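You operate a simulated robot arm through the tools that you are given. There is no shell and no other tool. Be economical: measure what you need, move in short steps, check, and stop when the job is done.

Carry out the task below with a simulated robot arm. There is one attempt and no reset: what you move stays moved.

TASK
Open the middle drawer of the blue cabinet, put the 6 insert from the inside of the middle drawer of the blue cabinet on the top of the wooden table, then shut the drawer. Take the tape roll from the top of the blue bench and leave it on the white board there. Turn the pressure knob to 4. Take the order card on the top of the white table and put it away on the top of the long teal bench. Open the top black drawer, take the yellow sleeve and put it inside of the machine stand and shut the drawer again. Turn the coiler speed knob to 3. Put the green bobbin on the top of the long teal bench away on the top of the grey table. Put the short lead from the top of the wooden table on the top of the cooling rack. Take the packing pad on the top of the white bench and put it away in the grey bin on the wooden bench. The order is free. Set down upright: insert.

It is judged by the outcome, as a careful person would: the job done as asked, and still so three seconds after it is handed in. It fails if anything else is knocked over, pushed out of place, dropped, spilled or broken.

THE ROBOT
A 7-joint arm with a two-finger parallel gripper on a trunk, on a base that drives. Base frame: it is fixed to the floor where the robot stands at the start and does not move with it; the origin is under the middle of the robot, x ahead of it, y to its left, z up. Readings come in mm, degrees, newtons and seconds.
With the tool pointing down near the work surface it reaches from about 100 to 920 mm from the robot's upright axis, wherever it stands. Its first joint turns from -166.0 to 166.0 degrees. Places, roughly: coiler speed knob [2700, -2600, 800]; green bobbin (6x6x5 cm) [3400, -2800, 800]; grey bin on the wooden bench (30x21 cm) [-2240, 4300, 860]; insert [750, 0, 500]; middle drawer of the blue cabinet [800, 100, 600]; order card [-4500, 4500, 750]; packing pad (6x13x5 cm) [-3500, 2700, 900]; pressure knob [-4800, 4800, 1000]; short lead [-1250, 250, 750]; tape roll (7x7x3 cm) [1600, -300, 900]; top black drawer [-3900, -3100, 500]; top black drawer of the machine stand [-4000, -3100, 500]; top of the cooling rack (27x19 cm) [-1160, 2860, 880]; top of the grey table [600, -2700, 800]; top of the long teal bench [2600, -2000, 800]; top of the wooden table [-1100, -200, 800]; white board [1500, -250, 1000]; yellow sleeve (4x4x4 cm) [1000, -3500, 800]. Payload 3.43 kg.
The TCP is the grasp point between the finger pads, 30 mm short of the fingertips. In the tool frame z runs along the fingers and y along their closing line. Largest opening 94 mm; finger width 28, thickness 10; the body of the gripper, 50 by 96 mm, starts 55 mm behind the TCP.
Orientation is told as [roll, pitch, yaw] about the base's x, y, z axes, in that order, counted from this pose: with the fingers straight down and closing along the base's y, the tool's x points along the base's -x, its y along +y and its z along -z.

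THE INTERFACE
- The arm moves only by the tool arm_command. Its argument "deltas" is a list of rows, each an object of numbers (a shift or turn left out is 0, a gripper value left out holds the last): "dx", "dy", "dz": the shift along the tool's x, y, z in mm; "rx", "ry", "rz": the turn, a rotation vector about the tool's x, y, z in degrees. In form: [{"dx": .., "dy": .., "dz": .., "rx": .., "ry": .., "rz": ..}, ...]. A call has 1 to 20 rows; each row shifts and turns the commanded pose from where the row before left it, along the tool's axes as they then stand. "jaw" is the gripper command, from -1 (fully open) to 1 (shut), values between in proportion, set as the call begins (left out, the last holds). Rows are played at 5 a second. More than 50 mm and 8.6 degrees between two rows, or a gripper value outside its range, and nothing of the call is played. Where a pose cannot be reached the arm comes as near as it can. A force on the tool above 40 N (or 10 N above the force at the start of the call, whichever is more), or a blocked arm, ends the call early, and 0.2 s more pass. The fingers move at their own pace (about 45 mm/s each) and stop on an object; they squeeze with about 44 N. The grip force told is the motor's: it shows also when the fingers shut on nothing. Time passes only in rows, and 0.2 s behind the last, so rows that do not move let the fingers close. The reply holds the time, the measured pose of the TCP, the force on the tool along the base axes, the opening and the grip force, in the units named above and with some noise, with the torque about the TCP (base axes, N m) and any sound that the robot's microphone picked up.
- Cameras (640 x 400 px; columns grow to the right, rows downward): "scene" is now at [476.6, 232.3, 1234.1]; the picture's right is [0.31, -0.95, -0.00], its down [-0.88, -0.29, -0.36] and it looks along [0.34, 0.11, -0.93] (base axes); focal length 214 px, centre (320, 200). "wrist" rides on the gripper at [76, 14, -103] in the tool frame; the picture's right is [-0.18, 0.98, 0.00], its down [-0.75, -0.14, -0.64] and it looks along [-0.63, -0.12, 0.77] (tool axes); focal length 243 px, centre (320, 200). There is no depth. A picture from a camera that has moved, and an enlarged one, comes with that camera's place and axes in the base frame and with its lens.
- snapshot(camera): a new picture of that camera. The clock stands still meanwhile.
- lift_body(by): slides the trunk up (or, below 0, down) by that many mm; the arm and the scene camera ride with it, the base frame stays. It gives what a move gives, with no picture.
- roll_base(legs): drives the robot by 1 to 6 legs, each [ahead, left, turn to the left] in mm, mm and degrees, along the robot's own axes; the way and the turn of a leg run together, so that a leg with both is an arc; at most 1500 mm and 180 degrees a leg. The arm and the cameras ride along, it lands a little off, and it stops where it bumps. It gives what a move gives.
- head_to(pan, tilt): turns the head with the scene camera to pan (to the left, within 103 degrees either way) and tilt (down, from -29 to 69), counted from straight ahead of the robot. It gives what a move gives.
- enlarge(camera, box): a new picture of the part [left, top, right, bottom] of that camera's present view, enlarged. The clock stands still meanwhile.
- close_job(): hands the job in; it is judged then, once.

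Work in short steps. Places have to be worked out from the pictures, the camera data and where the tool is seen: move nearer, look again, correct. Check each grasp and each placing, and mend what went wrong. You have 525 turns and 300 pictures in all, those below and enlarged ones among them. Open the gripper and draw the arm clear of the work before you hand the job in, unless the task says otherwise.

The tools are called after "Request:" as a command line: name --argument value ..., lists and objects as JSON in quotes. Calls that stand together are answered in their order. arm_command: Moves the arm, as the interface text tells. Its arguments: {"type":"object","properties":{"deltas":{"type":"array","items":{"type":"object","properties":{"dx":{"type":"number"},"dy":{"type":"number"},"dz":{"type":"number"},"rx":{"type":"number"},"ry":{"type":"number"},"rz":{"type":"number"}}}},"jaw":{"type":"number"}},"required":["deltas"]} The other tools are called the same way: lift_body (by) slides the trunk up or down; roll_base (legs) drives the base; head_to (pan, tilt) turns the head that bears the scene camera; snapshot (camera) takes a picture; enlarge (camera, box) takes an enlarged picture of a part of a camera's view; close_job () hands the job in.

At the start:

```text
clock: 0.0
tool_pos: [396.9, -422.3, 1126.4]
ee_rot: [0.0, 0.0, 0.0]
force: [0.1, -0.4, 0.0]
torque: [0.0, -0.01, 0.01]
gripper_width: 94.0
grasp_force: 0.0
trunk travel left (down, up): [-375.0, 115.0]
robot x, y, heading: [4.2, 2.5, -0.1]
head pan, tilt: [18.3, 68.8]
```

scene: 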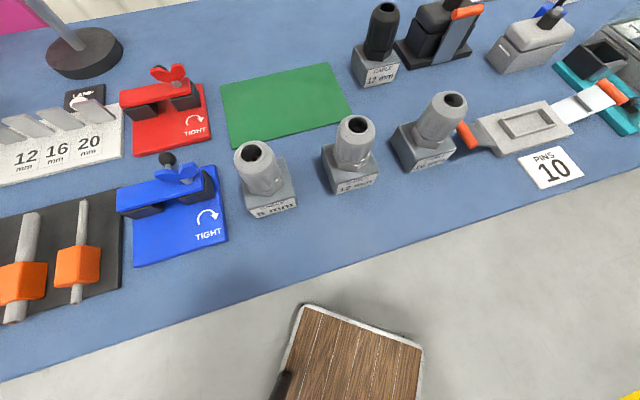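
wrist: 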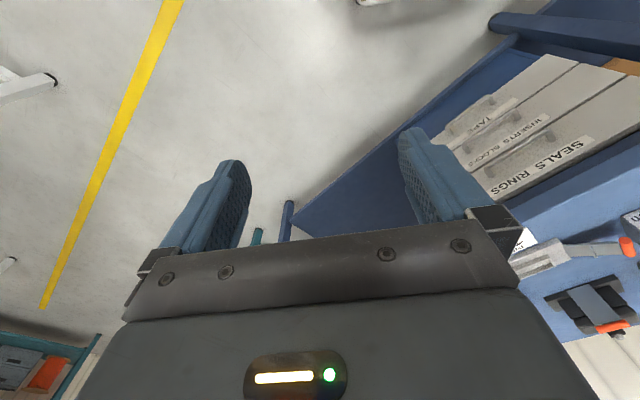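

I'll begin by looking around, with the head level-ish and straight ahead toward the blue cabinet.

Request:
head_to --pan 0 --tilt 40

Request:
snapshot --camera "scene"

```text
clock: 0.9
tool_pos: [395.8, -422.1, 1127.7]
ee_rot: [0.0, 0.1, 0.1]
force: [-0.2, 0.7, 0.0]
torque: [0.01, 0.01, 0.0]
gripper_width: 93.9
grasp_force: 0.0
trunk travel left (down, up): [-375.0, 115.0]
robot x, y, heading: [2.3, -0.2, 0.0]
head pan, tilt: [0.0, 40.0]
```

```text
297 pictures are left
camera scene: at [508.5, 214.8, 1270.2], right [0.0, -1.0, 0.0], down [-0.64, 0.0, -0.77], along [0.77, 0.0, -0.64], focal length 214 px, centre (320, 200)
```

scene: 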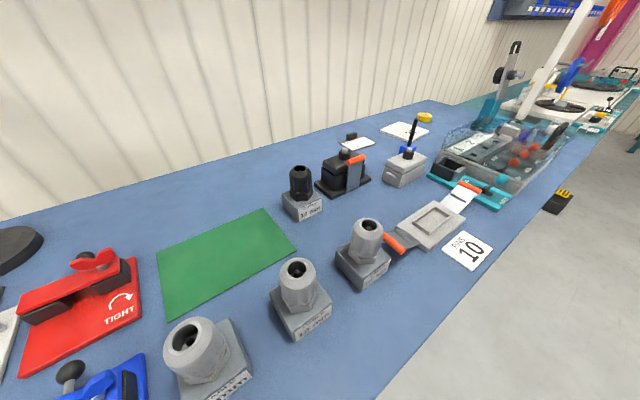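

The blue bench runs obliquely. I look at its front lower part, and to the left.

Request:
head_to --pan -30 --tilt 60

Request:
snapshot --camera "scene"

Request:
head_to --pan 60 --tilt 50

Request:
snapshot --camera "scene"

```text
clock: 1.9
tool_pos: [396.9, -422.2, 1127.2]
ee_rot: [0.0, 0.0, -0.1]
force: [1.1, 0.0, -0.3]
torque: [0.0, 0.04, 0.01]
gripper_width: 94.2
grasp_force: 0.0
trunk travel left (down, up): [-375.0, 115.0]
robot x, y, heading: [2.4, 2.5, 0.1]
head pan, tilt: [-30.0, 60.0]
```

```text
296 pictures are left
camera scene: at [481.3, 181.5, 1243.6], right [-0.5, -0.87, 0.0], down [-0.75, 0.43, -0.5], along [0.43, -0.25, -0.87], focal length 214 px, centre (320, 200)
```

scene: 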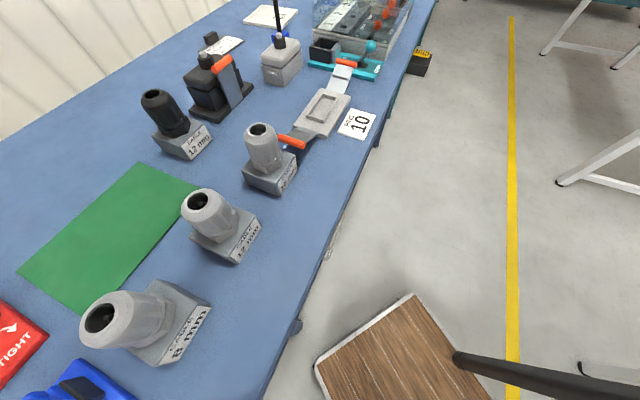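

```text
clock: 3.5
tool_pos: [397.7, -422.9, 1126.6]
ee_rot: [0.0, 0.1, 0.0]
force: [0.4, -0.9, -0.3]
torque: [-0.02, -0.02, 0.01]
gripper_width: 93.9
grasp_force: 0.1
trunk travel left (down, up): [-375.0, 115.0]
robot x, y, heading: [-1.5, 1.7, 0.0]
head pan, tilt: [60.0, 50.0]
```

```text
295 pictures are left
camera scene: at [462.1, 281.4, 1256.1], right [0.87, -0.5, 0.0], down [-0.38, -0.66, -0.64], along [0.32, 0.56, -0.77], focal length 214 px, centre (320, 200)
```

scene: 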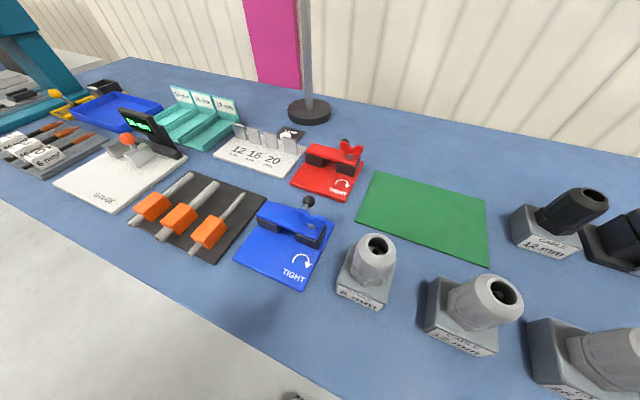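

There is a wooden plate at about z 430 near the robot; I check whether it's mine, and look backward to either side.

Request:
head_to --pan -90 --tilt 60

Request:
snapshot --camera "scene"

Request:
head_to --pan -100 --tilt 20

Request:
snapshot --camera "scene"

Request:
head_to --pan 100 --tilt 20

Request:
snapshot --camera "scene"

```text
clock: 5.9
tool_pos: [396.5, -422.1, 1127.4]
ee_rot: [0.0, 0.1, 0.0]
force: [0.7, -0.4, 0.9]
torque: [-0.01, -0.01, 0.01]
gripper_width: 94.1
grasp_force: 0.1
trunk travel left (down, up): [-375.0, 115.0]
robot x, y, heading: [2.8, -2.6, -0.1]
head pan, tilt: [-90.0, 60.0]
```

```text
294 pictures are left
camera scene: at [423.5, 148.1, 1243.5], right [-1.0, 0.0, 0.0], down [0.0, 0.87, -0.5], along [0.0, -0.5, -0.87], focal length 214 px, centre (320, 200)
```

scene: 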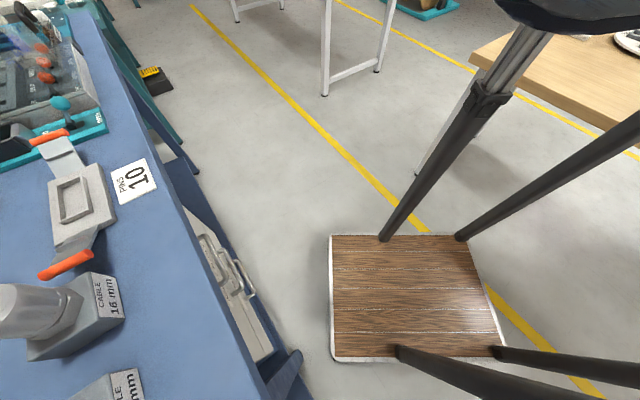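

```text
clock: 7.0
tool_pos: [398.9, -421.6, 1126.3]
ee_rot: [0.0, -0.1, -0.1]
force: [0.1, 0.1, -0.4]
torque: [0.0, 0.01, -0.01]
gripper_width: 94.2
grasp_force: 0.0
trunk travel left (down, up): [-375.0, 115.0]
robot x, y, heading: [-1.4, -2.0, -0.0]
head pan, tilt: [-100.0, 20.0]
```

```text
293 pictures are left
camera scene: at [407.4, 123.0, 1301.6], right [-0.98, 0.17, 0.0], down [0.06, 0.34, -0.94], along [-0.16, -0.93, -0.34], focal length 214 px, centre (320, 200)
```

scene: 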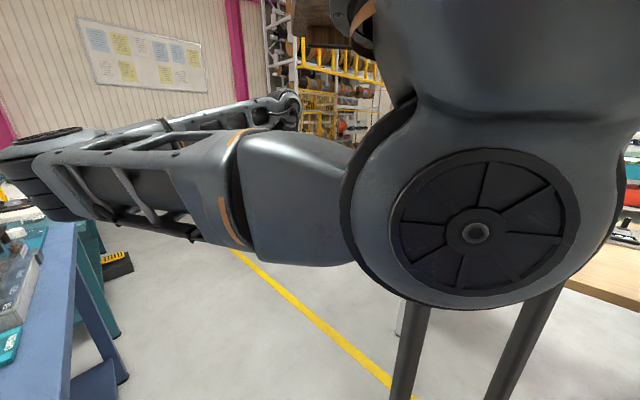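

```text
clock: 9.9
tool_pos: [397.8, -423.4, 1125.5]
ee_rot: [0.0, 0.0, 0.0]
force: [-0.8, -0.4, 0.6]
torque: [0.01, -0.01, 0.01]
gripper_width: 93.9
grasp_force: 0.0
trunk travel left (down, up): [-375.0, 115.0]
robot x, y, heading: [-0.6, -1.1, -0.1]
head pan, tilt: [100.0, 20.0]
```

```text
292 pictures are left
camera scene: at [407.4, 306.5, 1301.7], right [0.98, 0.17, 0.0], down [0.06, -0.34, -0.94], along [-0.16, 0.93, -0.34], focal length 214 px, centre (320, 200)
```

scene: 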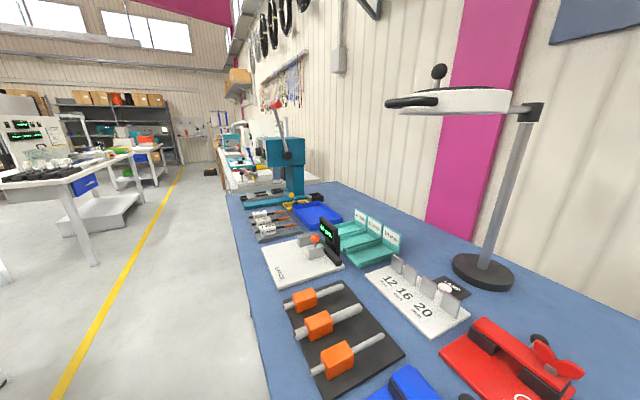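

The wooden plate is my own base deck. I zoom into the wrist view to see the drawer cabinet under the blue bench.

Request:
enlarge --camera "wrist" --box '[400, 0, 640, 200]'

```text
2.00 times, centred on (520, 100) of wrist
camera zoom: at [322.6, -407.3, 1229.0], right [0.18, 0.98, 0.0], down [0.75, -0.14, 0.64], along [0.63, -0.12, -0.77], focal length 485 px, centre (-80, 400)
```

zoom: 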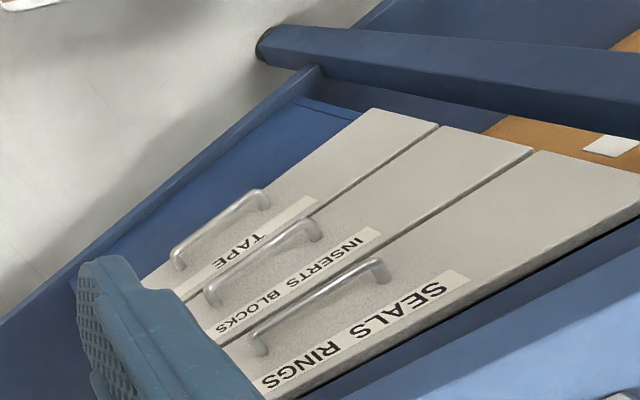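

Middle drawer is "INSERTS BLOCKS" with a horizontal bar handle; bench front faces heading about +35°. I drive right, then turn to face it.

Request:
roll_base --legs '[[-50, -430, 0], [0, 0, 35]]'

Request:
head_to --pan -10 --tilt 45

Request:
snapshot --camera "scene"

Request:
snapshot --camera "wrist"

```text
clock: 12.0
tool_pos: [369.9, -713.4, 1127.7]
ee_rot: [0.1, 0.0, -3.0]
force: [0.5, -0.6, 1.0]
torque: [-0.01, 0.02, 0.0]
gripper_width: 93.9
grasp_force: 0.1
trunk travel left (down, up): [-375.0, 115.0]
robot x, y, heading: [-6.3, -272.5, -2.9]
head pan, tilt: [100.0, 20.0]
stopped in leg 1: the robot was blocked; the commanded pose is now the measured one
```

```text
clock: 13.9
tool_pos: [369.4, -714.3, 1127.5]
ee_rot: [0.0, -0.1, -2.9]
force: [0.0, -0.2, 0.5]
torque: [0.01, 0.02, 0.01]
gripper_width: 94.3
grasp_force: 0.0
trunk travel left (down, up): [-375.0, 115.0]
robot x, y, heading: [-2.4, -271.3, -2.8]
head pan, tilt: [-10.0, 45.0]
```

```text
290 pictures are left
camera scene: at [507.9, -97.4, 1263.0], right [-0.22, -0.97, 0.0], down [-0.69, 0.16, -0.71], along [0.69, -0.16, -0.71], focal length 214 px, centre (320, 200)
```

scene: 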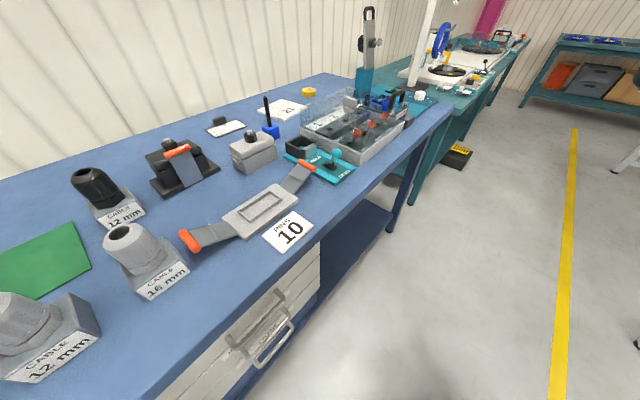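

```text
289 pictures are left
camera wrist: at [296.1, -695.2, 1228.9], right [0.23, 0.97, 0.0], down [0.75, -0.18, 0.64], along [0.62, -0.15, -0.77], focal length 243 px, centre (320, 200)
```

wrist: 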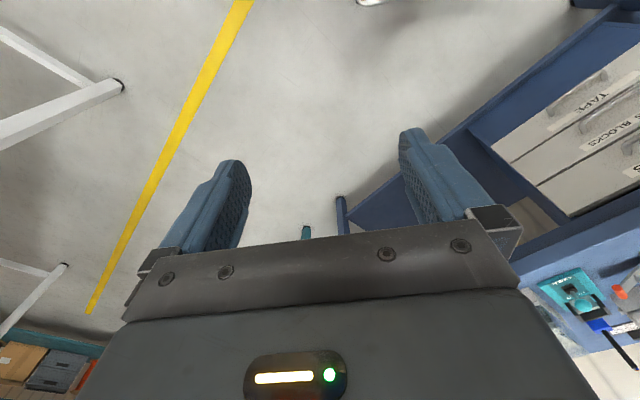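

Something blocked me at y≈-272 while moving right; I look to the right and down to see it.

Request:
head_to --pan -100 --tilt 60

Request:
snapshot --camera "scene"

Request:
head_to --pan -60 --tilt 60

Request:
snapshot --camera "scene"

```text
clock: 15.6
tool_pos: [370.3, -714.1, 1126.9]
ee_rot: [0.0, 0.1, -3.0]
force: [-0.5, -0.5, 0.9]
torque: [-0.01, 0.01, 0.0]
gripper_width: 94.1
grasp_force: 0.1
trunk travel left (down, up): [-375.0, 115.0]
robot x, y, heading: [-4.4, -273.1, -2.7]
head pan, tilt: [-100.0, 60.0]
```

```text
288 pictures are left
camera scene: at [413.8, -144.2, 1243.5], right [-0.97, 0.22, 0.0], down [0.19, 0.84, -0.5], along [-0.11, -0.49, -0.87], focal length 214 px, centre (320, 200)
```

scene: 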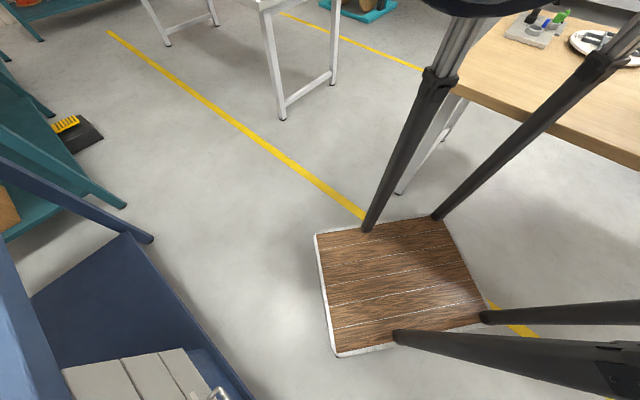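

```text
clock: 16.6
tool_pos: [369.8, -715.1, 1126.9]
ee_rot: [0.1, 0.0, -3.0]
force: [0.9, 0.7, -0.5]
torque: [-0.03, -0.01, -0.03]
gripper_width: 94.0
grasp_force: 0.0
trunk travel left (down, up): [-375.0, 115.0]
robot x, y, heading: [-4.1, -266.4, -3.0]
head pan, tilt: [-60.0, 60.0]
```

```text
287 pictures are left
camera scene: at [458.9, -138.6, 1243.5], right [-0.89, -0.45, 0.0], down [-0.39, 0.77, -0.5], along [0.23, -0.45, -0.87], focal length 214 px, centre (320, 200)
```

scene: 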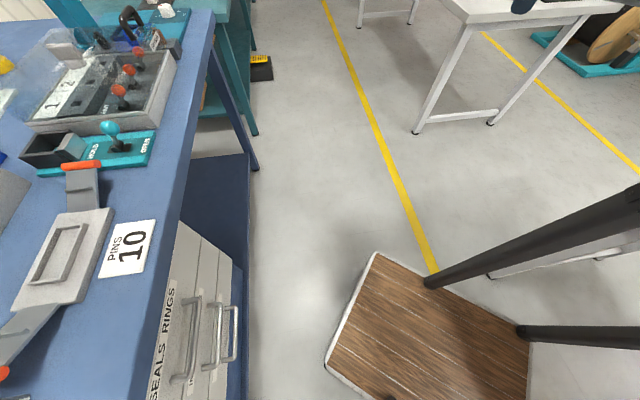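

Probably the wooden table behind-right of me stopped the base. I back off a little to the front-left and turn left to align with the aisle.

Request:
roll_base --legs '[[40, 60, 0], [0, 0, 38]]'

Request:
head_to --pan 0 --tilt 60

Request:
snapshot --camera "scene"

Request:
snapshot --camera "wrist"

```text
clock: 19.4
tool_pos: [606.5, -331.3, 1127.0]
ee_rot: [0.1, 0.1, 34.9]
force: [0.2, -0.8, 0.2]
torque: [0.03, 0.02, -0.02]
gripper_width: 93.9
grasp_force: 0.1
trunk travel left (down, up): [-375.0, 115.0]
robot x, y, heading: [37.4, -212.4, 35.0]
head pan, tilt: [-60.0, 60.0]
```

```text
clock: 20.8
tool_pos: [604.6, -330.5, 1127.3]
ee_rot: [0.1, 0.0, 34.9]
force: [-0.3, -0.2, -0.1]
torque: [0.02, 0.01, -0.01]
gripper_width: 94.0
grasp_force: 0.0
trunk travel left (down, up): [-375.0, 115.0]
robot x, y, heading: [38.5, -213.7, 35.0]
head pan, tilt: [0.0, 60.0]
```

```text
286 pictures are left
camera scene: at [317.0, 242.7, 1243.5], right [0.57, -0.82, 0.0], down [-0.71, -0.5, -0.5], along [0.41, 0.29, -0.87], focal length 214 px, centre (320, 200)
```

scene: 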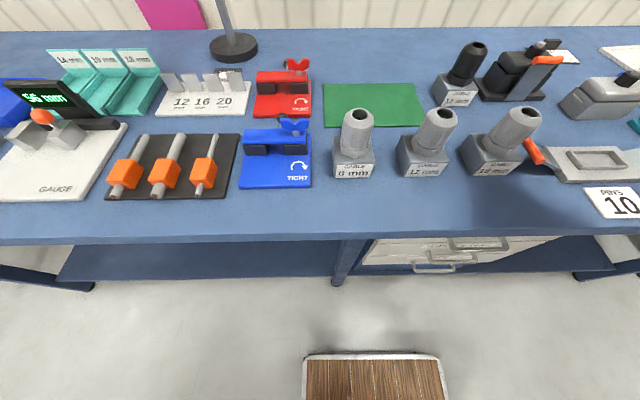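

```text
285 pictures are left
camera wrist: at [536.7, -362.8, 1228.9], right [-0.41, 0.91, 0.0], down [0.7, 0.32, 0.64], along [0.58, 0.27, -0.77], focal length 243 px, centre (320, 200)
```

wrist: 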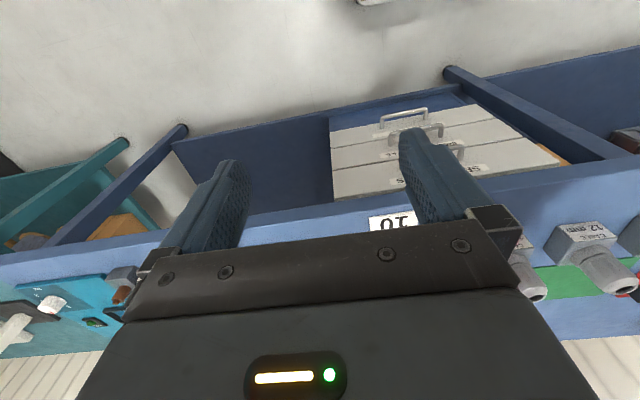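

Aligned well with the bench front. Zoom in on the handles.

Request:
enlarge --camera "scene" --box '[340, 210, 560, 300]'

Request:
lift_body --by -300

Request:
head_to --pan -40 --tilt 50

Request:
snapshot --camera "scene"

```text
2.91 times, centred on (450, 255) of scene
camera zoom: at [317.0, 242.7, 1243.5], right [0.57, -0.82, 0.0], down [-0.71, -0.5, -0.5], along [0.41, 0.29, -0.87], focal length 624 px, centre (-58, 40)
```

zoom: 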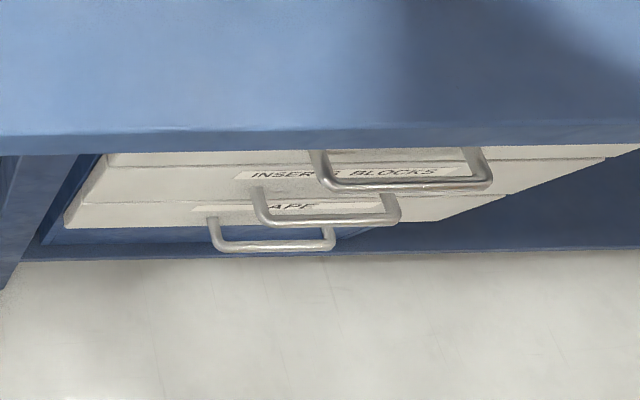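

```text
clock: 23.8
tool_pos: [607.0, -330.5, 843.1]
ee_rot: [-0.9, -2.1, 35.0]
force: [-0.8, -0.9, 0.4]
torque: [0.01, 0.0, 0.0]
gripper_width: 94.0
grasp_force: 0.1
trunk travel left (down, up): [-75.0, 415.0]
robot x, y, heading: [37.4, -211.6, 34.9]
head pan, tilt: [0.0, 60.0]
```

```text
clock: 24.8
tool_pos: [607.7, -331.6, 842.8]
ee_rot: [-0.9, -2.0, 35.0]
force: [1.1, 0.1, -0.6]
torque: [0.01, 0.02, 0.01]
gripper_width: 94.3
grasp_force: 0.1
trunk travel left (down, up): [-75.0, 415.0]
robot x, y, heading: [37.8, -215.6, 35.0]
head pan, tilt: [-40.0, 50.0]
```

```text
283 pictures are left
camera scene: at [336.0, 197.0, 961.6], right [-0.09, -1.0, 0.0], down [-0.76, 0.07, -0.65], along [0.64, -0.06, -0.76], focal length 214 px, centre (320, 200)
```

scene: 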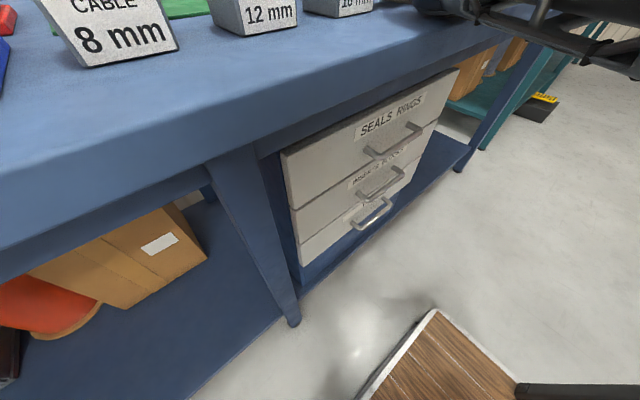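

Now all three handles are visible; I zoom for a precise triangulation.

Request:
enlarge --camera "scene" --box '[280, 60, 480, 260]'

```text
2.00 times, centred on (380, 160) of scene
camera zoom: at [336.0, 197.0, 961.6], right [-0.09, -1.0, 0.0], down [-0.76, 0.07, -0.65], along [0.64, -0.06, -0.76], focal length 429 px, centre (200, 280)
```

zoom: 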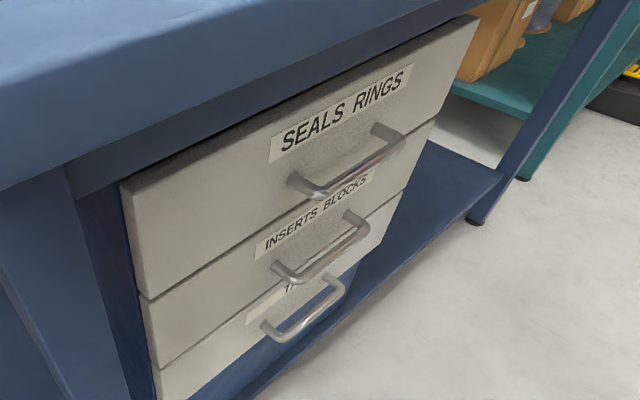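

Middle handle bar centre ≈ (696, −5, 560) base; in robot frame 658 ahead, 207 right. I first shift the tool to that lateral position, then rotate it to point forward.

Request:
arm_command --deltas '[{"dx": -16, "dy": 43}, {"dx": -16, "dy": 43}, {"dx": -16, "dy": 43}, {"dx": -16, "dy": 43}, {"dx": -16, "dy": 43}]' --jaw -0.2

Request:
arm_command --deltas '[{"ry": -8}, {"ry": -8}, {"ry": -8}, {"ry": -8}, {"ry": -8}, {"ry": -8}, {"ry": -8}, {"ry": -8}, {"ry": -8}, {"ry": -8}, {"ry": -8}]'

Request:
snapshot --camera "wrist"

```text
clock: 26.2
tool_pos: [676.5, -308.2, 853.0]
ee_rot: [3.3, -9.1, 25.7]
force: [1.2, 0.2, -0.1]
torque: [-0.01, 0.07, 0.05]
gripper_width: 56.4
grasp_force: 0.0
out of reach, approached as far as the arm can: row 5
trunk travel left (down, up): [-75.0, 415.0]
robot x, y, heading: [103.2, -350.6, 24.9]
head pan, tilt: [-40.0, 50.0]
stopped in row 5: the arm was blocked; the commanded pose is now the measured one
```

```text
clock: 28.6
tool_pos: [775.3, -366.6, 808.7]
ee_rot: [39.1, -84.1, -13.0]
force: [-0.4, -0.3, 0.4]
torque: [0.0, -0.01, 0.04]
gripper_width: 56.2
grasp_force: 0.0
out of reach, approached as far as the arm can: row 1, 2, 3, 4, 5, 6, 7, 9, 10, 11
trunk travel left (down, up): [-75.0, 415.0]
robot x, y, heading: [98.9, -335.1, 25.6]
head pan, tilt: [-40.0, 50.0]
```

```text
281 pictures are left
camera wrist: at [671.7, -397.2, 740.8], right [-0.41, 0.88, 0.25], down [-0.44, -0.43, 0.79], along [0.8, 0.22, 0.56], focal length 243 px, centre (320, 200)
```

wrist: 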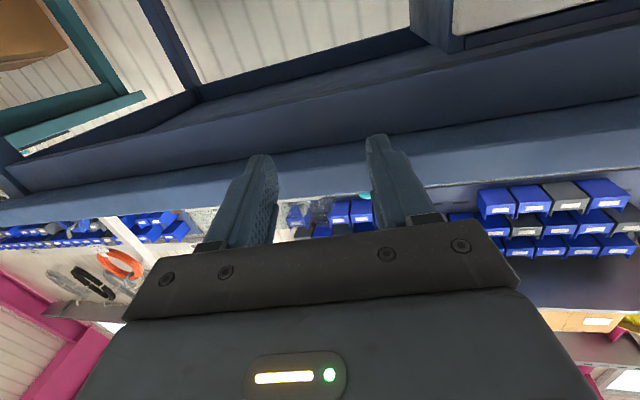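

The base got pushed when the arm was blocked. I check the surroundings before going on.

Request:
head_to --pan -30 --tilt 35

Request:
snapshot --camera "scene"

Request:
head_to --pan -80 --tilt 35

Request:
snapshot --camera "scene"

```text
clock: 29.4
tool_pos: [775.8, -368.4, 806.8]
ee_rot: [43.3, -84.0, -17.5]
force: [-0.1, 0.3, 0.6]
torque: [-0.03, -0.01, 0.02]
gripper_width: 56.5
grasp_force: 0.1
trunk travel left (down, up): [-75.0, 415.0]
robot x, y, heading: [101.7, -334.3, 25.4]
head pan, tilt: [-30.0, 35.0]
```

```text
280 pictures are left
camera scene: at [477.1, 34.4, 977.8], right [-0.08, -1.0, 0.0], down [-0.57, 0.04, -0.82], along [0.82, -0.06, -0.57], focal length 214 px, centre (320, 200)
```

scene: 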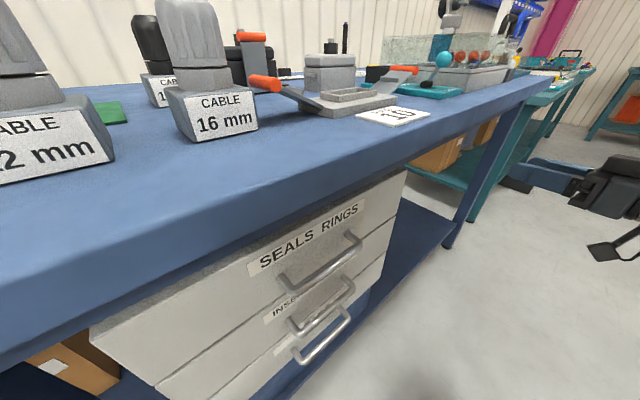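

```text
clock: 30.6
tool_pos: [774.2, -367.5, 807.0]
ee_rot: [43.9, -84.0, -18.1]
force: [0.0, 0.4, -0.4]
torque: [-0.01, 0.01, 0.0]
gripper_width: 56.4
grasp_force: 0.0
trunk travel left (down, up): [-75.0, 415.0]
robot x, y, heading: [103.2, -332.1, 25.3]
head pan, tilt: [-80.0, 35.0]
```

```text
279 pictures are left
camera scene: at [440.7, -30.3, 977.8], right [-0.81, -0.58, 0.0], down [-0.33, 0.47, -0.82], along [0.48, -0.67, -0.57], focal length 214 px, centre (320, 200)
```

scene: 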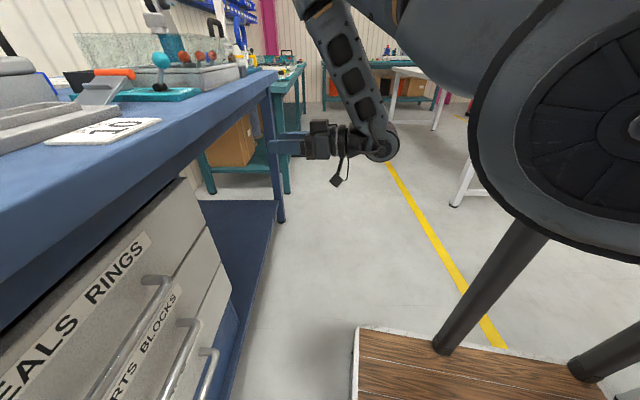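

The tool now points forward at bench level. I check behind-right, where the elbow may have touched the wooden table.

Request:
head_to --pan -103 --tilt 40

Request:
snapshot --camera "scene"

Request:
head_to --pan 20 --tilt 40

Request:
snapshot --camera "scene"

```text
clock: 31.4
tool_pos: [776.1, -368.0, 807.2]
ee_rot: [42.9, -83.9, -17.1]
force: [-0.2, 0.1, 0.4]
torque: [0.06, 0.01, 0.02]
gripper_width: 56.2
grasp_force: 0.1
trunk travel left (down, up): [-75.0, 415.0]
robot x, y, heading: [101.5, -333.8, 25.8]
head pan, tilt: [-103.0, 40.0]
```

```text
278 pictures are left
camera scene: at [408.0, -41.7, 970.3], right [-0.98, -0.22, 0.0], down [-0.14, 0.63, -0.77], along [0.17, -0.75, -0.64], focal length 214 px, centre (320, 200)
```

scene: 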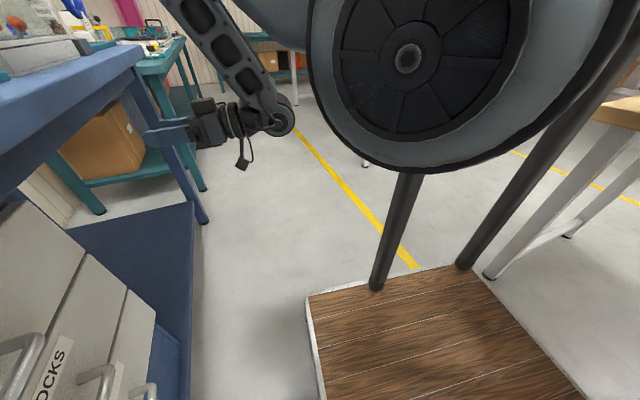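

```text
clock: 33.5
tool_pos: [775.8, -368.2, 809.6]
ee_rot: [43.4, -84.0, -17.5]
force: [-0.4, -1.1, -0.7]
torque: [0.06, -0.03, -0.03]
gripper_width: 56.4
grasp_force: 0.1
trunk travel left (down, up): [-75.0, 415.0]
robot x, y, heading: [100.7, -337.3, 25.8]
head pan, tilt: [20.0, 40.0]
```

```text
277 pictures are left
camera scene: at [448.8, 102.0, 970.3], right [0.71, -0.7, 0.0], down [-0.45, -0.46, -0.77], along [0.54, 0.55, -0.64], focal length 214 px, centre (320, 200)
```

scene: 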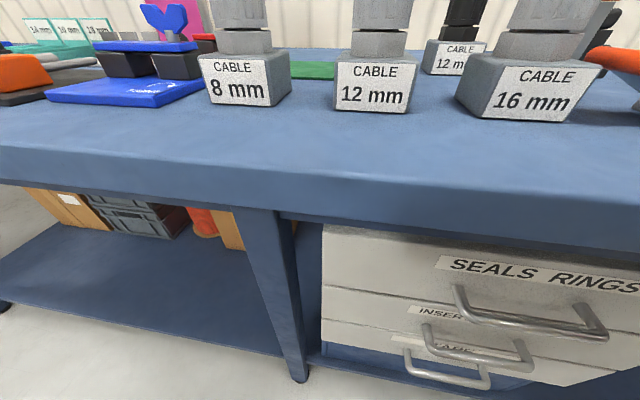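

Nothing seems disturbed. The arm needs more room in front: I reposition the base so that the handle is ~700 ahead and ~450 to the right.

Request:
roll_base --legs '[[-85, 369, 0], [0, 0, 9.7]]'

Request:
snapshot --camera "wrist"

```text
clock: 36.5
tool_pos: [538.8, 44.9, 807.9]
ee_rot: [43.2, -83.9, -7.5]
force: [0.2, 0.6, -0.1]
torque: [0.0, -0.01, 0.0]
gripper_width: 56.3
grasp_force: 0.1
trunk travel left (down, up): [-75.0, 415.0]
robot x, y, heading: [-130.7, -40.5, 35.7]
head pan, tilt: [20.0, 40.0]
```

```text
276 pictures are left
camera wrist: at [441.4, -2.9, 740.2], right [-0.55, 0.79, 0.25], down [-0.36, -0.5, 0.79], along [0.75, 0.34, 0.56], focal length 243 px, centre (320, 200)
```

wrist: 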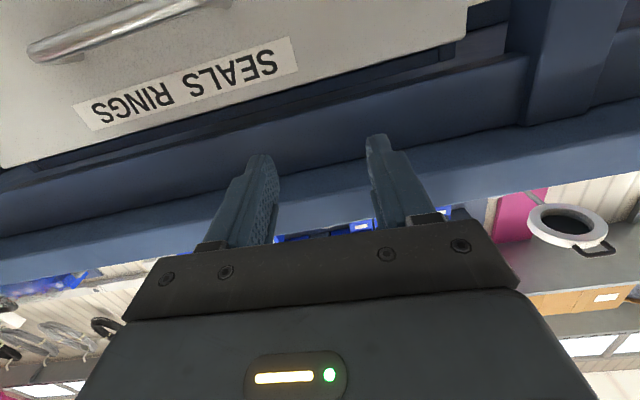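

Tool points along the drawer's normal. I lower to handle height and shift right, then roll the gripper so that it closes vertically.

Request:
arm_command --deltas '[{"ry": -4.3, "dx": 20}, {"dx": 38, "dy": -22, "dz": -2}, {"dx": 38, "dy": -22, "dz": -2}, {"dx": 38, "dy": -22, "dz": -2}, {"dx": 38, "dy": -22, "dz": -2}, {"dx": 38, "dy": -22, "dz": -2}, {"dx": 38, "dy": -22, "dz": -2}]'

Request:
arm_command --deltas '[{"rz": 7.8}, {"rz": 7.8}, {"rz": 7.8}, {"rz": 7.8}, {"rz": 7.8}, {"rz": 7.8}, {"rz": 7.8}, {"rz": 7.8}, {"rz": 7.8}, {"rz": 7.8}, {"rz": 7.8}]'

Request:
snapshot --camera "wrist"

```text
clock: 38.1
tool_pos: [603.1, -92.3, 621.6]
ee_rot: [43.3, -84.1, -7.5]
force: [0.0, -0.7, 0.1]
torque: [-0.02, 0.02, -0.02]
gripper_width: 56.4
grasp_force: 0.0
out of reach, approached as far as the arm can: row 1, 2, 3, 4, 5, 6
trunk travel left (down, up): [-75.0, 415.0]
robot x, y, heading: [-131.9, -43.2, 35.5]
head pan, tilt: [20.0, 40.0]
```

```text
clock: 40.5
tool_pos: [605.8, -93.2, 622.2]
ee_rot: [85.7, 0.0, -54.1]
force: [0.2, -0.8, -0.3]
torque: [0.0, 0.0, 0.02]
gripper_width: 56.3
grasp_force: 0.1
trunk travel left (down, up): [-75.0, 415.0]
robot x, y, heading: [-135.0, -41.8, 35.7]
head pan, tilt: [20.0, 40.0]
```

```text
275 pictures are left
camera wrist: at [480.8, -90.0, 643.1], right [0.17, -0.11, 0.98], down [-0.09, -0.99, -0.09], along [0.98, -0.07, -0.18], focal length 243 px, centre (320, 200)
```

wrist: 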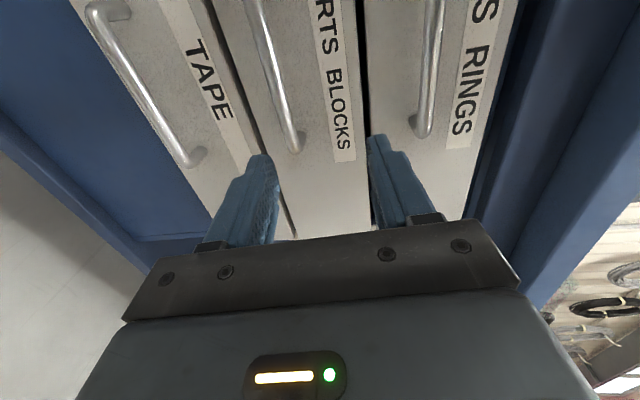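

Gripper now closes vertically, and the middle handle is lower by ~45 mm. I lower, level the pitch and look again.

Request:
arm_command --deltas '[{"rx": -4.5}, {"dy": -21, "dx": 6}, {"dy": -21, "dx": 6}, {}]'

Request:
snapshot --camera "wrist"

```text
clock: 41.5
tool_pos: [631.1, -99.2, 574.9]
ee_rot: [89.9, -0.2, -54.2]
force: [-0.7, 0.3, -0.4]
torque: [-0.02, 0.0, 0.02]
gripper_width: 56.6
grasp_force: 0.0
out of reach, approached as far as the arm can: row 1, 2
trunk travel left (down, up): [-75.0, 415.0]
robot x, y, heading: [-134.3, -42.1, 35.7]
head pan, tilt: [20.0, 40.0]
```

```text
274 pictures are left
camera wrist: at [503.8, -97.1, 588.6], right [0.11, -0.15, 0.98], down [-0.08, -0.99, -0.14], along [0.99, -0.06, -0.12], focal length 243 px, centre (320, 200)
```

wrist: 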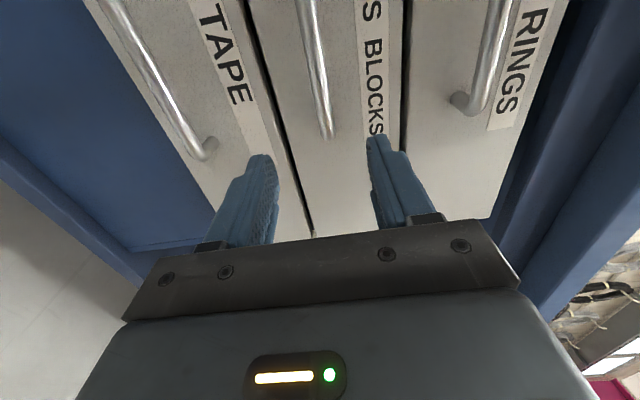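

Bar height ≈576 matches the TCP. Shift 35 mm left to the bar's middle and advance.

Request:
arm_command --deltas '[{"dx": 35}, {"dz": 30}, {"dz": 30}, {"dz": 15}, {}]'

Request:
snapshot --camera "wrist"

```text
clock: 42.7
tool_pos: [694.7, -37.8, 568.2]
ee_rot: [90.2, -0.1, -54.0]
force: [0.3, 0.3, 0.9]
torque: [0.02, 0.03, -0.01]
gripper_width: 56.3
grasp_force: 0.0
out of reach, approached as far as the arm can: row 1
trunk travel left (down, up): [-75.0, 415.0]
robot x, y, heading: [-132.6, -38.4, 35.6]
head pan, tilt: [20.0, 40.0]
```

```text
273 pictures are left
camera wrist: at [569.3, -35.1, 581.0], right [0.1, -0.15, 0.98], down [-0.08, -0.99, -0.14], along [0.99, -0.06, -0.11], focal length 243 px, centre (320, 200)
```

wrist: 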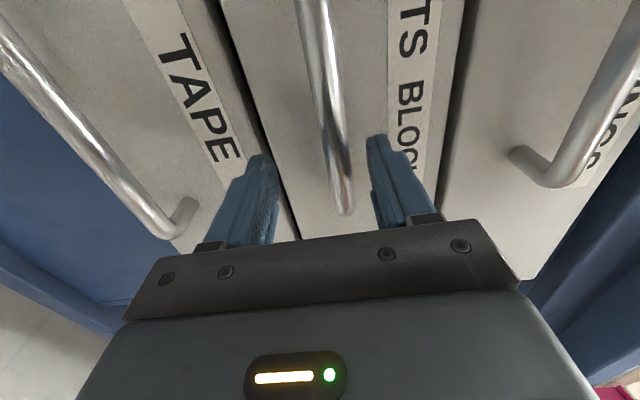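

Bar lies between the fingers. Small adjustment, then close.

Request:
arm_command --deltas '[{"dx": 20, "dy": 8}, {"dz": 13}, {}]'

Request:
arm_command --deltas '[{}, {}, {}, {}, {}]' --jaw 1

Request:
snapshot --camera "wrist"

```text
clock: 43.5
tool_pos: [694.8, -12.4, 576.0]
ee_rot: [90.2, -0.1, -54.1]
force: [0.2, -0.4, 0.2]
torque: [-0.03, 0.02, 0.02]
gripper_width: 56.2
grasp_force: 0.1
trunk travel left (down, up): [-75.0, 415.0]
robot x, y, heading: [-134.6, -43.8, 35.5]
head pan, tilt: [20.0, 40.0]
```

```text
clock: 44.7
tool_pos: [694.9, -12.6, 578.5]
ee_rot: [90.5, -0.3, -54.1]
force: [-8.5, 0.4, 34.7]
torque: [0.28, 0.28, 0.43]
gripper_width: 18.3
grasp_force: 44.9
trunk travel left (down, up): [-75.0, 415.0]
robot x, y, heading: [-130.8, -38.1, 35.7]
head pan, tilt: [20.0, 40.0]
```

```text
272 pictures are left
camera wrist: at [569.0, -10.2, 591.4], right [0.1, -0.15, 0.98], down [-0.08, -0.99, -0.14], along [0.99, -0.06, -0.11], focal length 243 px, centre (320, 200)
```

wrist: 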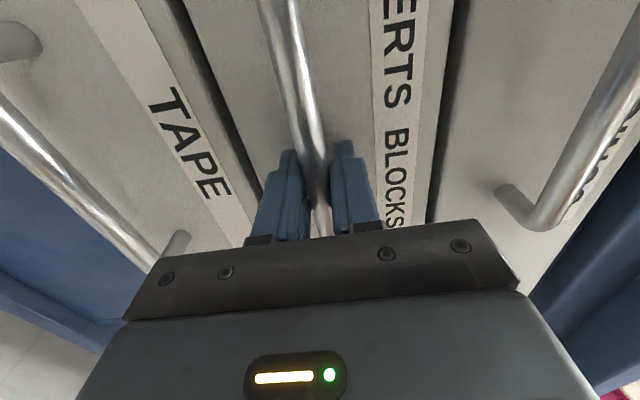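

Handle gripped. I relieve the vertical force by rising a few mm and then pull.

Request:
arm_command --deltas '[{"dy": 5}, {"dz": -15}, {"dz": -20}, {"dz": -20}]'

```text
clock: 45.7
tool_pos: [651.7, -44.0, 578.8]
ee_rot: [89.7, 0.1, -54.1]
force: [-5.6, 6.1, -15.1]
torque: [-0.05, 0.01, -0.93]
gripper_width: 18.3
grasp_force: 44.6
trunk travel left (down, up): [-75.0, 415.0]
robot x, y, heading: [-127.9, -34.9, 35.6]
head pan, tilt: [20.0, 40.0]
```

The drawer is coming. Continue pulling.

Request:
arm_command --deltas '[{"dy": -2, "dz": -20}, {"dz": -25}, {"dz": -25}, {"dz": -25}, {"dz": -25}, {"dz": -25}]'

Request:
head_to --pan -50 --tilt 55

Request:
snapshot --camera "scene"

```text
clock: 46.1
tool_pos: [648.2, -48.0, 578.3]
ee_rot: [90.1, 0.3, -53.5]
force: [-1.7, 3.0, 0.8]
torque: [-0.39, -0.14, -0.33]
gripper_width: 18.4
grasp_force: 45.1
out of reach, approached as far as the arm can: row 1
trunk travel left (down, up): [-75.0, 415.0]
robot x, y, heading: [-130.4, -38.8, 35.3]
head pan, tilt: [20.0, 40.0]
stopped in row 1: the force on the tool passed its limit at 58 N (the readings are from after the stop); the commanded pose is now the measured one
```

```text
clock: 47.5
tool_pos: [648.2, -46.8, 578.6]
ee_rot: [90.2, 0.3, -53.5]
force: [-5.8, 6.9, 5.8]
torque: [-0.3, -0.21, -0.05]
gripper_width: 18.3
grasp_force: 45.4
trunk travel left (down, up): [-75.0, 415.0]
robot x, y, heading: [-131.9, -37.8, 35.6]
head pan, tilt: [-50.0, 55.0]
```

```text
271 pictures are left
camera scene: at [157.6, 362.4, 949.7], right [-0.25, -0.97, 0.0], down [-0.79, 0.2, -0.57], along [0.56, -0.14, -0.82], focal length 214 px, centre (320, 200)
```

scene: 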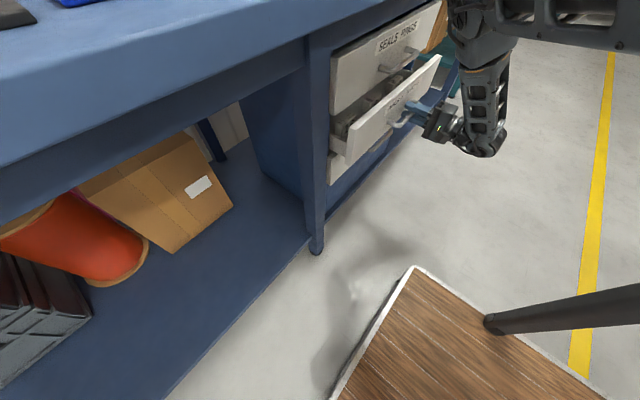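

The arm is at its inner limit here; I pull with the base instead, backing straight off.

Request:
roll_base --legs '[[-80, 0, 0]]'

```text
clock: 48.5
tool_pos: [584.2, -93.1, 578.7]
ee_rot: [90.2, 0.4, -53.5]
force: [-6.9, 11.6, 8.5]
torque: [-0.32, -0.25, 0.22]
gripper_width: 18.5
grasp_force: 45.2
trunk travel left (down, up): [-75.0, 415.0]
robot x, y, heading: [-194.2, -87.7, 35.6]
head pan, tilt: [-50.0, 55.0]
```

Works smoothly. Pull another 80 mm and look into the drawer.

Request:
roll_base --legs '[[-80, 0, 0]]'

Request:
snapshot --camera "scene"

```text
clock: 49.6
tool_pos: [539.7, -124.6, 578.8]
ee_rot: [89.9, 0.0, -53.9]
force: [1.0, 0.7, -0.4]
torque: [-0.02, -0.06, -0.23]
gripper_width: 18.7
grasp_force: 45.1
trunk travel left (down, up): [-75.0, 415.0]
robot x, y, heading: [-237.6, -113.3, 36.0]
head pan, tilt: [-50.0, 55.0]
stopped in leg 1: the force on the tool passed its limit at 53 N (the readings are from after the stop); the commanded pose is now the measured one
```

```text
270 pictures are left
camera scene: at [47.8, 288.5, 949.6], right [-0.24, -0.97, 0.0], down [-0.79, 0.2, -0.57], along [0.56, -0.14, -0.82], focal length 214 px, centre (320, 200)
```

scene: 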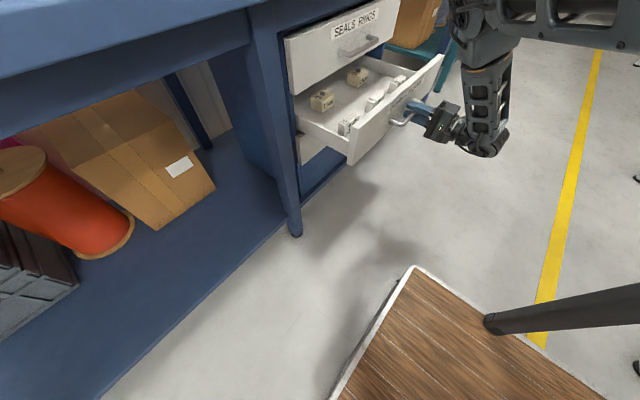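

Drawer is at its stop, ~190 mm open, with three white inserts near the front. Zoom.

Request:
enlarge --camera "scene" --box '[280, 40, 440, 170]'

```text
3.08 times, centred on (360, 105) of scene
camera zoom: at [47.8, 288.5, 949.6], right [-0.24, -0.97, 0.0], down [-0.79, 0.2, -0.57], along [0.56, -0.14, -0.82], focal length 660 px, centre (197, 492)
```

zoom: 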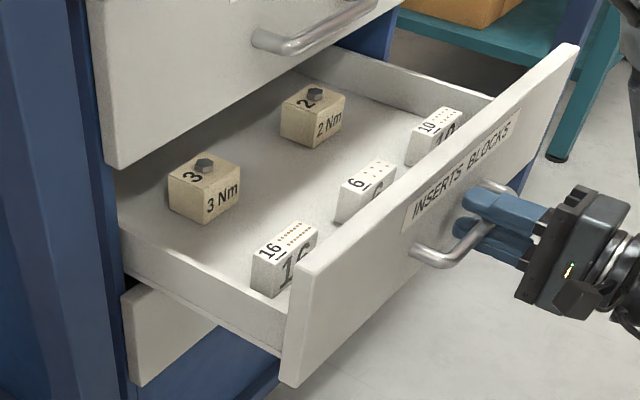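

The middle insert is the "6". I release the handle and back out with the base, then raise the trunk.

Request:
arm_command --deltas '[{}, {}, {}, {}]' --jaw -0.3

Request:
roll_base --legs '[[-45, 0, 0]]'

Request:
snapshot --camera "wrist"

```text
clock: 50.6
tool_pos: [540.2, -124.0, 579.6]
ee_rot: [89.7, 0.1, -53.9]
force: [-0.2, 0.6, 0.6]
torque: [-0.01, -0.02, 0.02]
gripper_width: 61.1
grasp_force: 0.0
trunk travel left (down, up): [-75.0, 415.0]
robot x, y, heading: [-242.4, -115.2, 36.1]
head pan, tilt: [-50.0, 55.0]
```

```text
clock: 51.3
tool_pos: [538.6, -123.5, 578.7]
ee_rot: [89.7, 0.1, -53.9]
force: [-0.3, -0.2, 0.4]
torque: [-0.01, 0.03, 0.03]
gripper_width: 61.3
grasp_force: 0.1
trunk travel left (down, up): [-75.0, 415.0]
robot x, y, heading: [-240.3, -113.7, 35.8]
head pan, tilt: [-50.0, 55.0]
stopped in leg 1: the robot was blocked; the commanded pose is now the measured one
```

```text
268 pictures are left
camera wrist: at [412.8, -122.0, 593.1], right [0.11, -0.15, 0.98], down [-0.07, -0.99, -0.14], along [0.99, -0.06, -0.12], focal length 243 px, centre (320, 200)
```

wrist: 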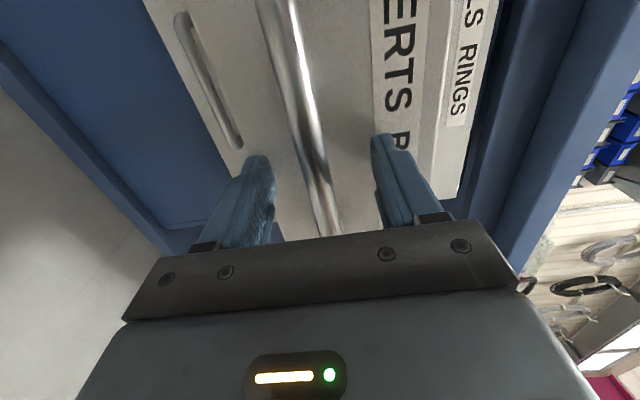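

Base is against the table behind. I open fully and try withdrawing with the arm itself.

Request:
arm_command --deltas '[{}, {}, {"dz": -15}, {"dz": -15}, {"dz": -15}, {}]' --jaw -1

Request:
snapshot --camera "wrist"

```text
clock: 52.7
tool_pos: [523.1, -157.2, 572.6]
ee_rot: [89.5, 0.1, -53.8]
force: [-0.1, -0.4, -0.6]
torque: [0.0, -0.01, 0.02]
gripper_width: 94.1
grasp_force: 0.0
out of reach, approached as far as the arm can: row 3, 4, 5
trunk travel left (down, up): [-75.0, 415.0]
robot x, y, heading: [-238.0, -119.2, 35.9]
head pan, tilt: [-50.0, 55.0]
```

```text
267 pictures are left
camera wrist: at [396.9, -155.7, 588.3], right [0.12, -0.14, 0.98], down [-0.07, -0.99, -0.14], along [0.99, -0.06, -0.13], focal length 243 px, centre (320, 200)
```

wrist: 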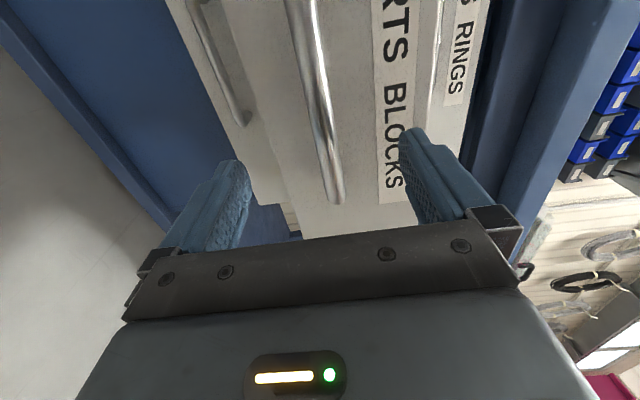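

Sliding right frees it. Move further right and back to clear the handle.

Request:
arm_command --deltas '[{"dx": -30, "dz": -10}, {"dx": -30, "dz": -15}, {"dx": -30, "dz": -15}, {}]'

Request:
lift_body --by 300

Request:
snapshot --camera "scene"

```text
clock: 53.7
tool_pos: [545.0, -254.1, 572.6]
ee_rot: [89.8, 0.1, -53.8]
force: [-0.9, 0.7, 0.3]
torque: [0.01, 0.01, 0.02]
gripper_width: 94.0
grasp_force: 0.0
trunk travel left (down, up): [-75.0, 415.0]
robot x, y, heading: [-242.7, -117.0, 36.0]
head pan, tilt: [-50.0, 55.0]
```

```text
clock: 56.7
tool_pos: [543.8, -253.7, 872.7]
ee_rot: [89.7, 0.0, -53.8]
force: [0.3, 0.4, -0.3]
torque: [-0.03, 0.05, -0.03]
gripper_width: 94.0
grasp_force: 0.1
trunk travel left (down, up): [-375.0, 115.0]
robot x, y, heading: [-241.9, -114.0, 36.2]
head pan, tilt: [-50.0, 55.0]
```

```text
266 pictures are left
camera scene: at [46.3, 289.2, 1249.5], right [-0.24, -0.97, 0.0], down [-0.8, 0.2, -0.57], along [0.56, -0.14, -0.82], focal length 214 px, centre (320, 200)
```

scene: 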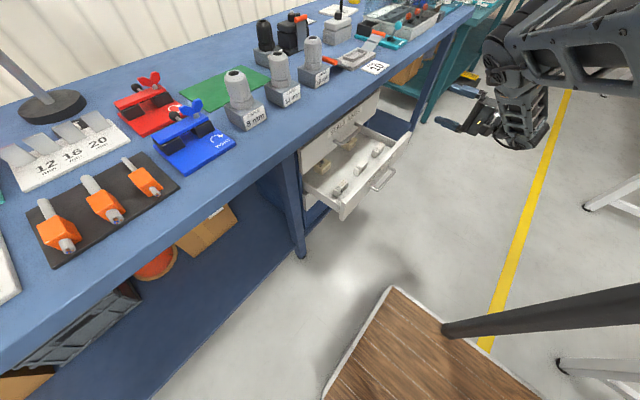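

Clear. Zoom on the inserts from this higher view for triangulation.

Request:
enlarge --camera "scene" --box '[300, 110, 420, 210]'

```text
4.00 times, centred on (360, 160) of scene
camera zoom: at [46.3, 289.2, 1249.5], right [-0.24, -0.97, 0.0], down [-0.8, 0.2, -0.57], along [0.56, -0.14, -0.82], focal length 858 px, centre (160, 360)
```

zoom: 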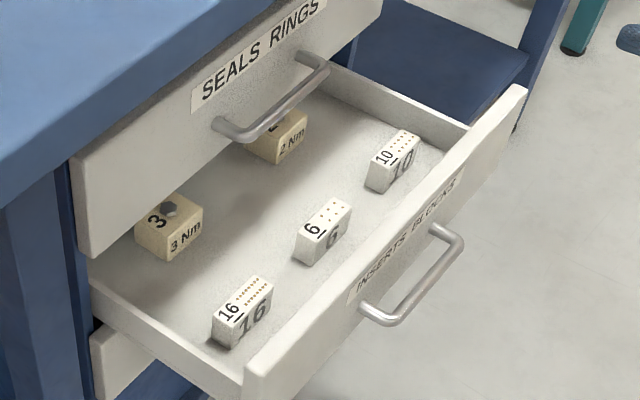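

Insert "6" ≈ (644, −41), top z ≈ 578. I turn the tool to point down and drive forward 100 mm.

Request:
arm_command --deltas '[{"rx": 8.2}, {"rx": 8.2}, {"rx": 8.2}, {"rx": 8.2}, {"rx": 8.2}, {"rx": 8.2}, {"rx": 8.2}, {"rx": 8.2}, {"rx": 8.2}, {"rx": 8.2}, {"rx": 8.0}]'

Request:
roll_base --legs '[[100, 0, 0]]'

```text
clock: 59.1
tool_pos: [544.6, -254.3, 874.2]
ee_rot: [-0.3, 0.0, -53.9]
force: [-0.5, -0.1, -0.2]
torque: [0.02, 0.05, 0.01]
gripper_width: 94.2
grasp_force: 0.1
trunk travel left (down, up): [-375.0, 115.0]
robot x, y, heading: [-239.6, -116.9, 36.2]
head pan, tilt: [-50.0, 55.0]
```

```text
clock: 60.3
tool_pos: [624.9, -197.5, 874.2]
ee_rot: [-0.2, 0.0, -53.9]
force: [1.0, -0.5, 1.0]
torque: [0.0, 0.0, 0.02]
gripper_width: 94.3
grasp_force: 0.1
trunk travel left (down, up): [-375.0, 115.0]
robot x, y, heading: [-157.1, -54.6, 36.0]
head pan, tilt: [-50.0, 55.0]
```

Tool is down. Move above the insert and look with the wrist camera.

Request:
arm_command --deltas '[{"dx": 38, "dy": 35}, {"dx": 38, "dy": 36}, {"dx": 38, "dy": 36}, {"dz": 45}, {"dz": 45}]'

Request:
snapshot --camera "wrist"

```text
refused: row 1 steps farther than a row can; nothing moved
```

```text
264 pictures are left
camera wrist: at [593.8, -126.4, 975.1], right [0.9, 0.43, 0.0], down [0.33, -0.69, 0.64], along [0.27, -0.58, -0.77], focal length 243 px, centre (320, 200)
```

wrist: 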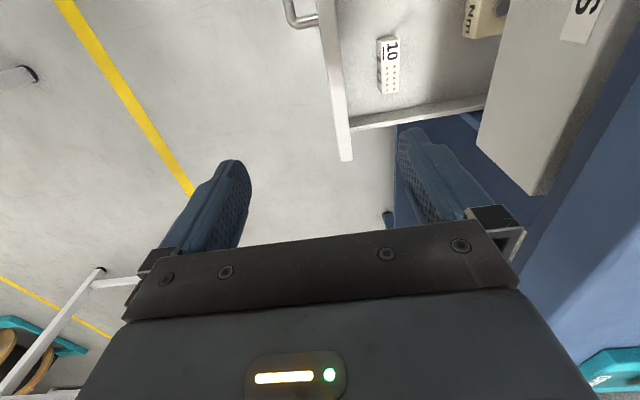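

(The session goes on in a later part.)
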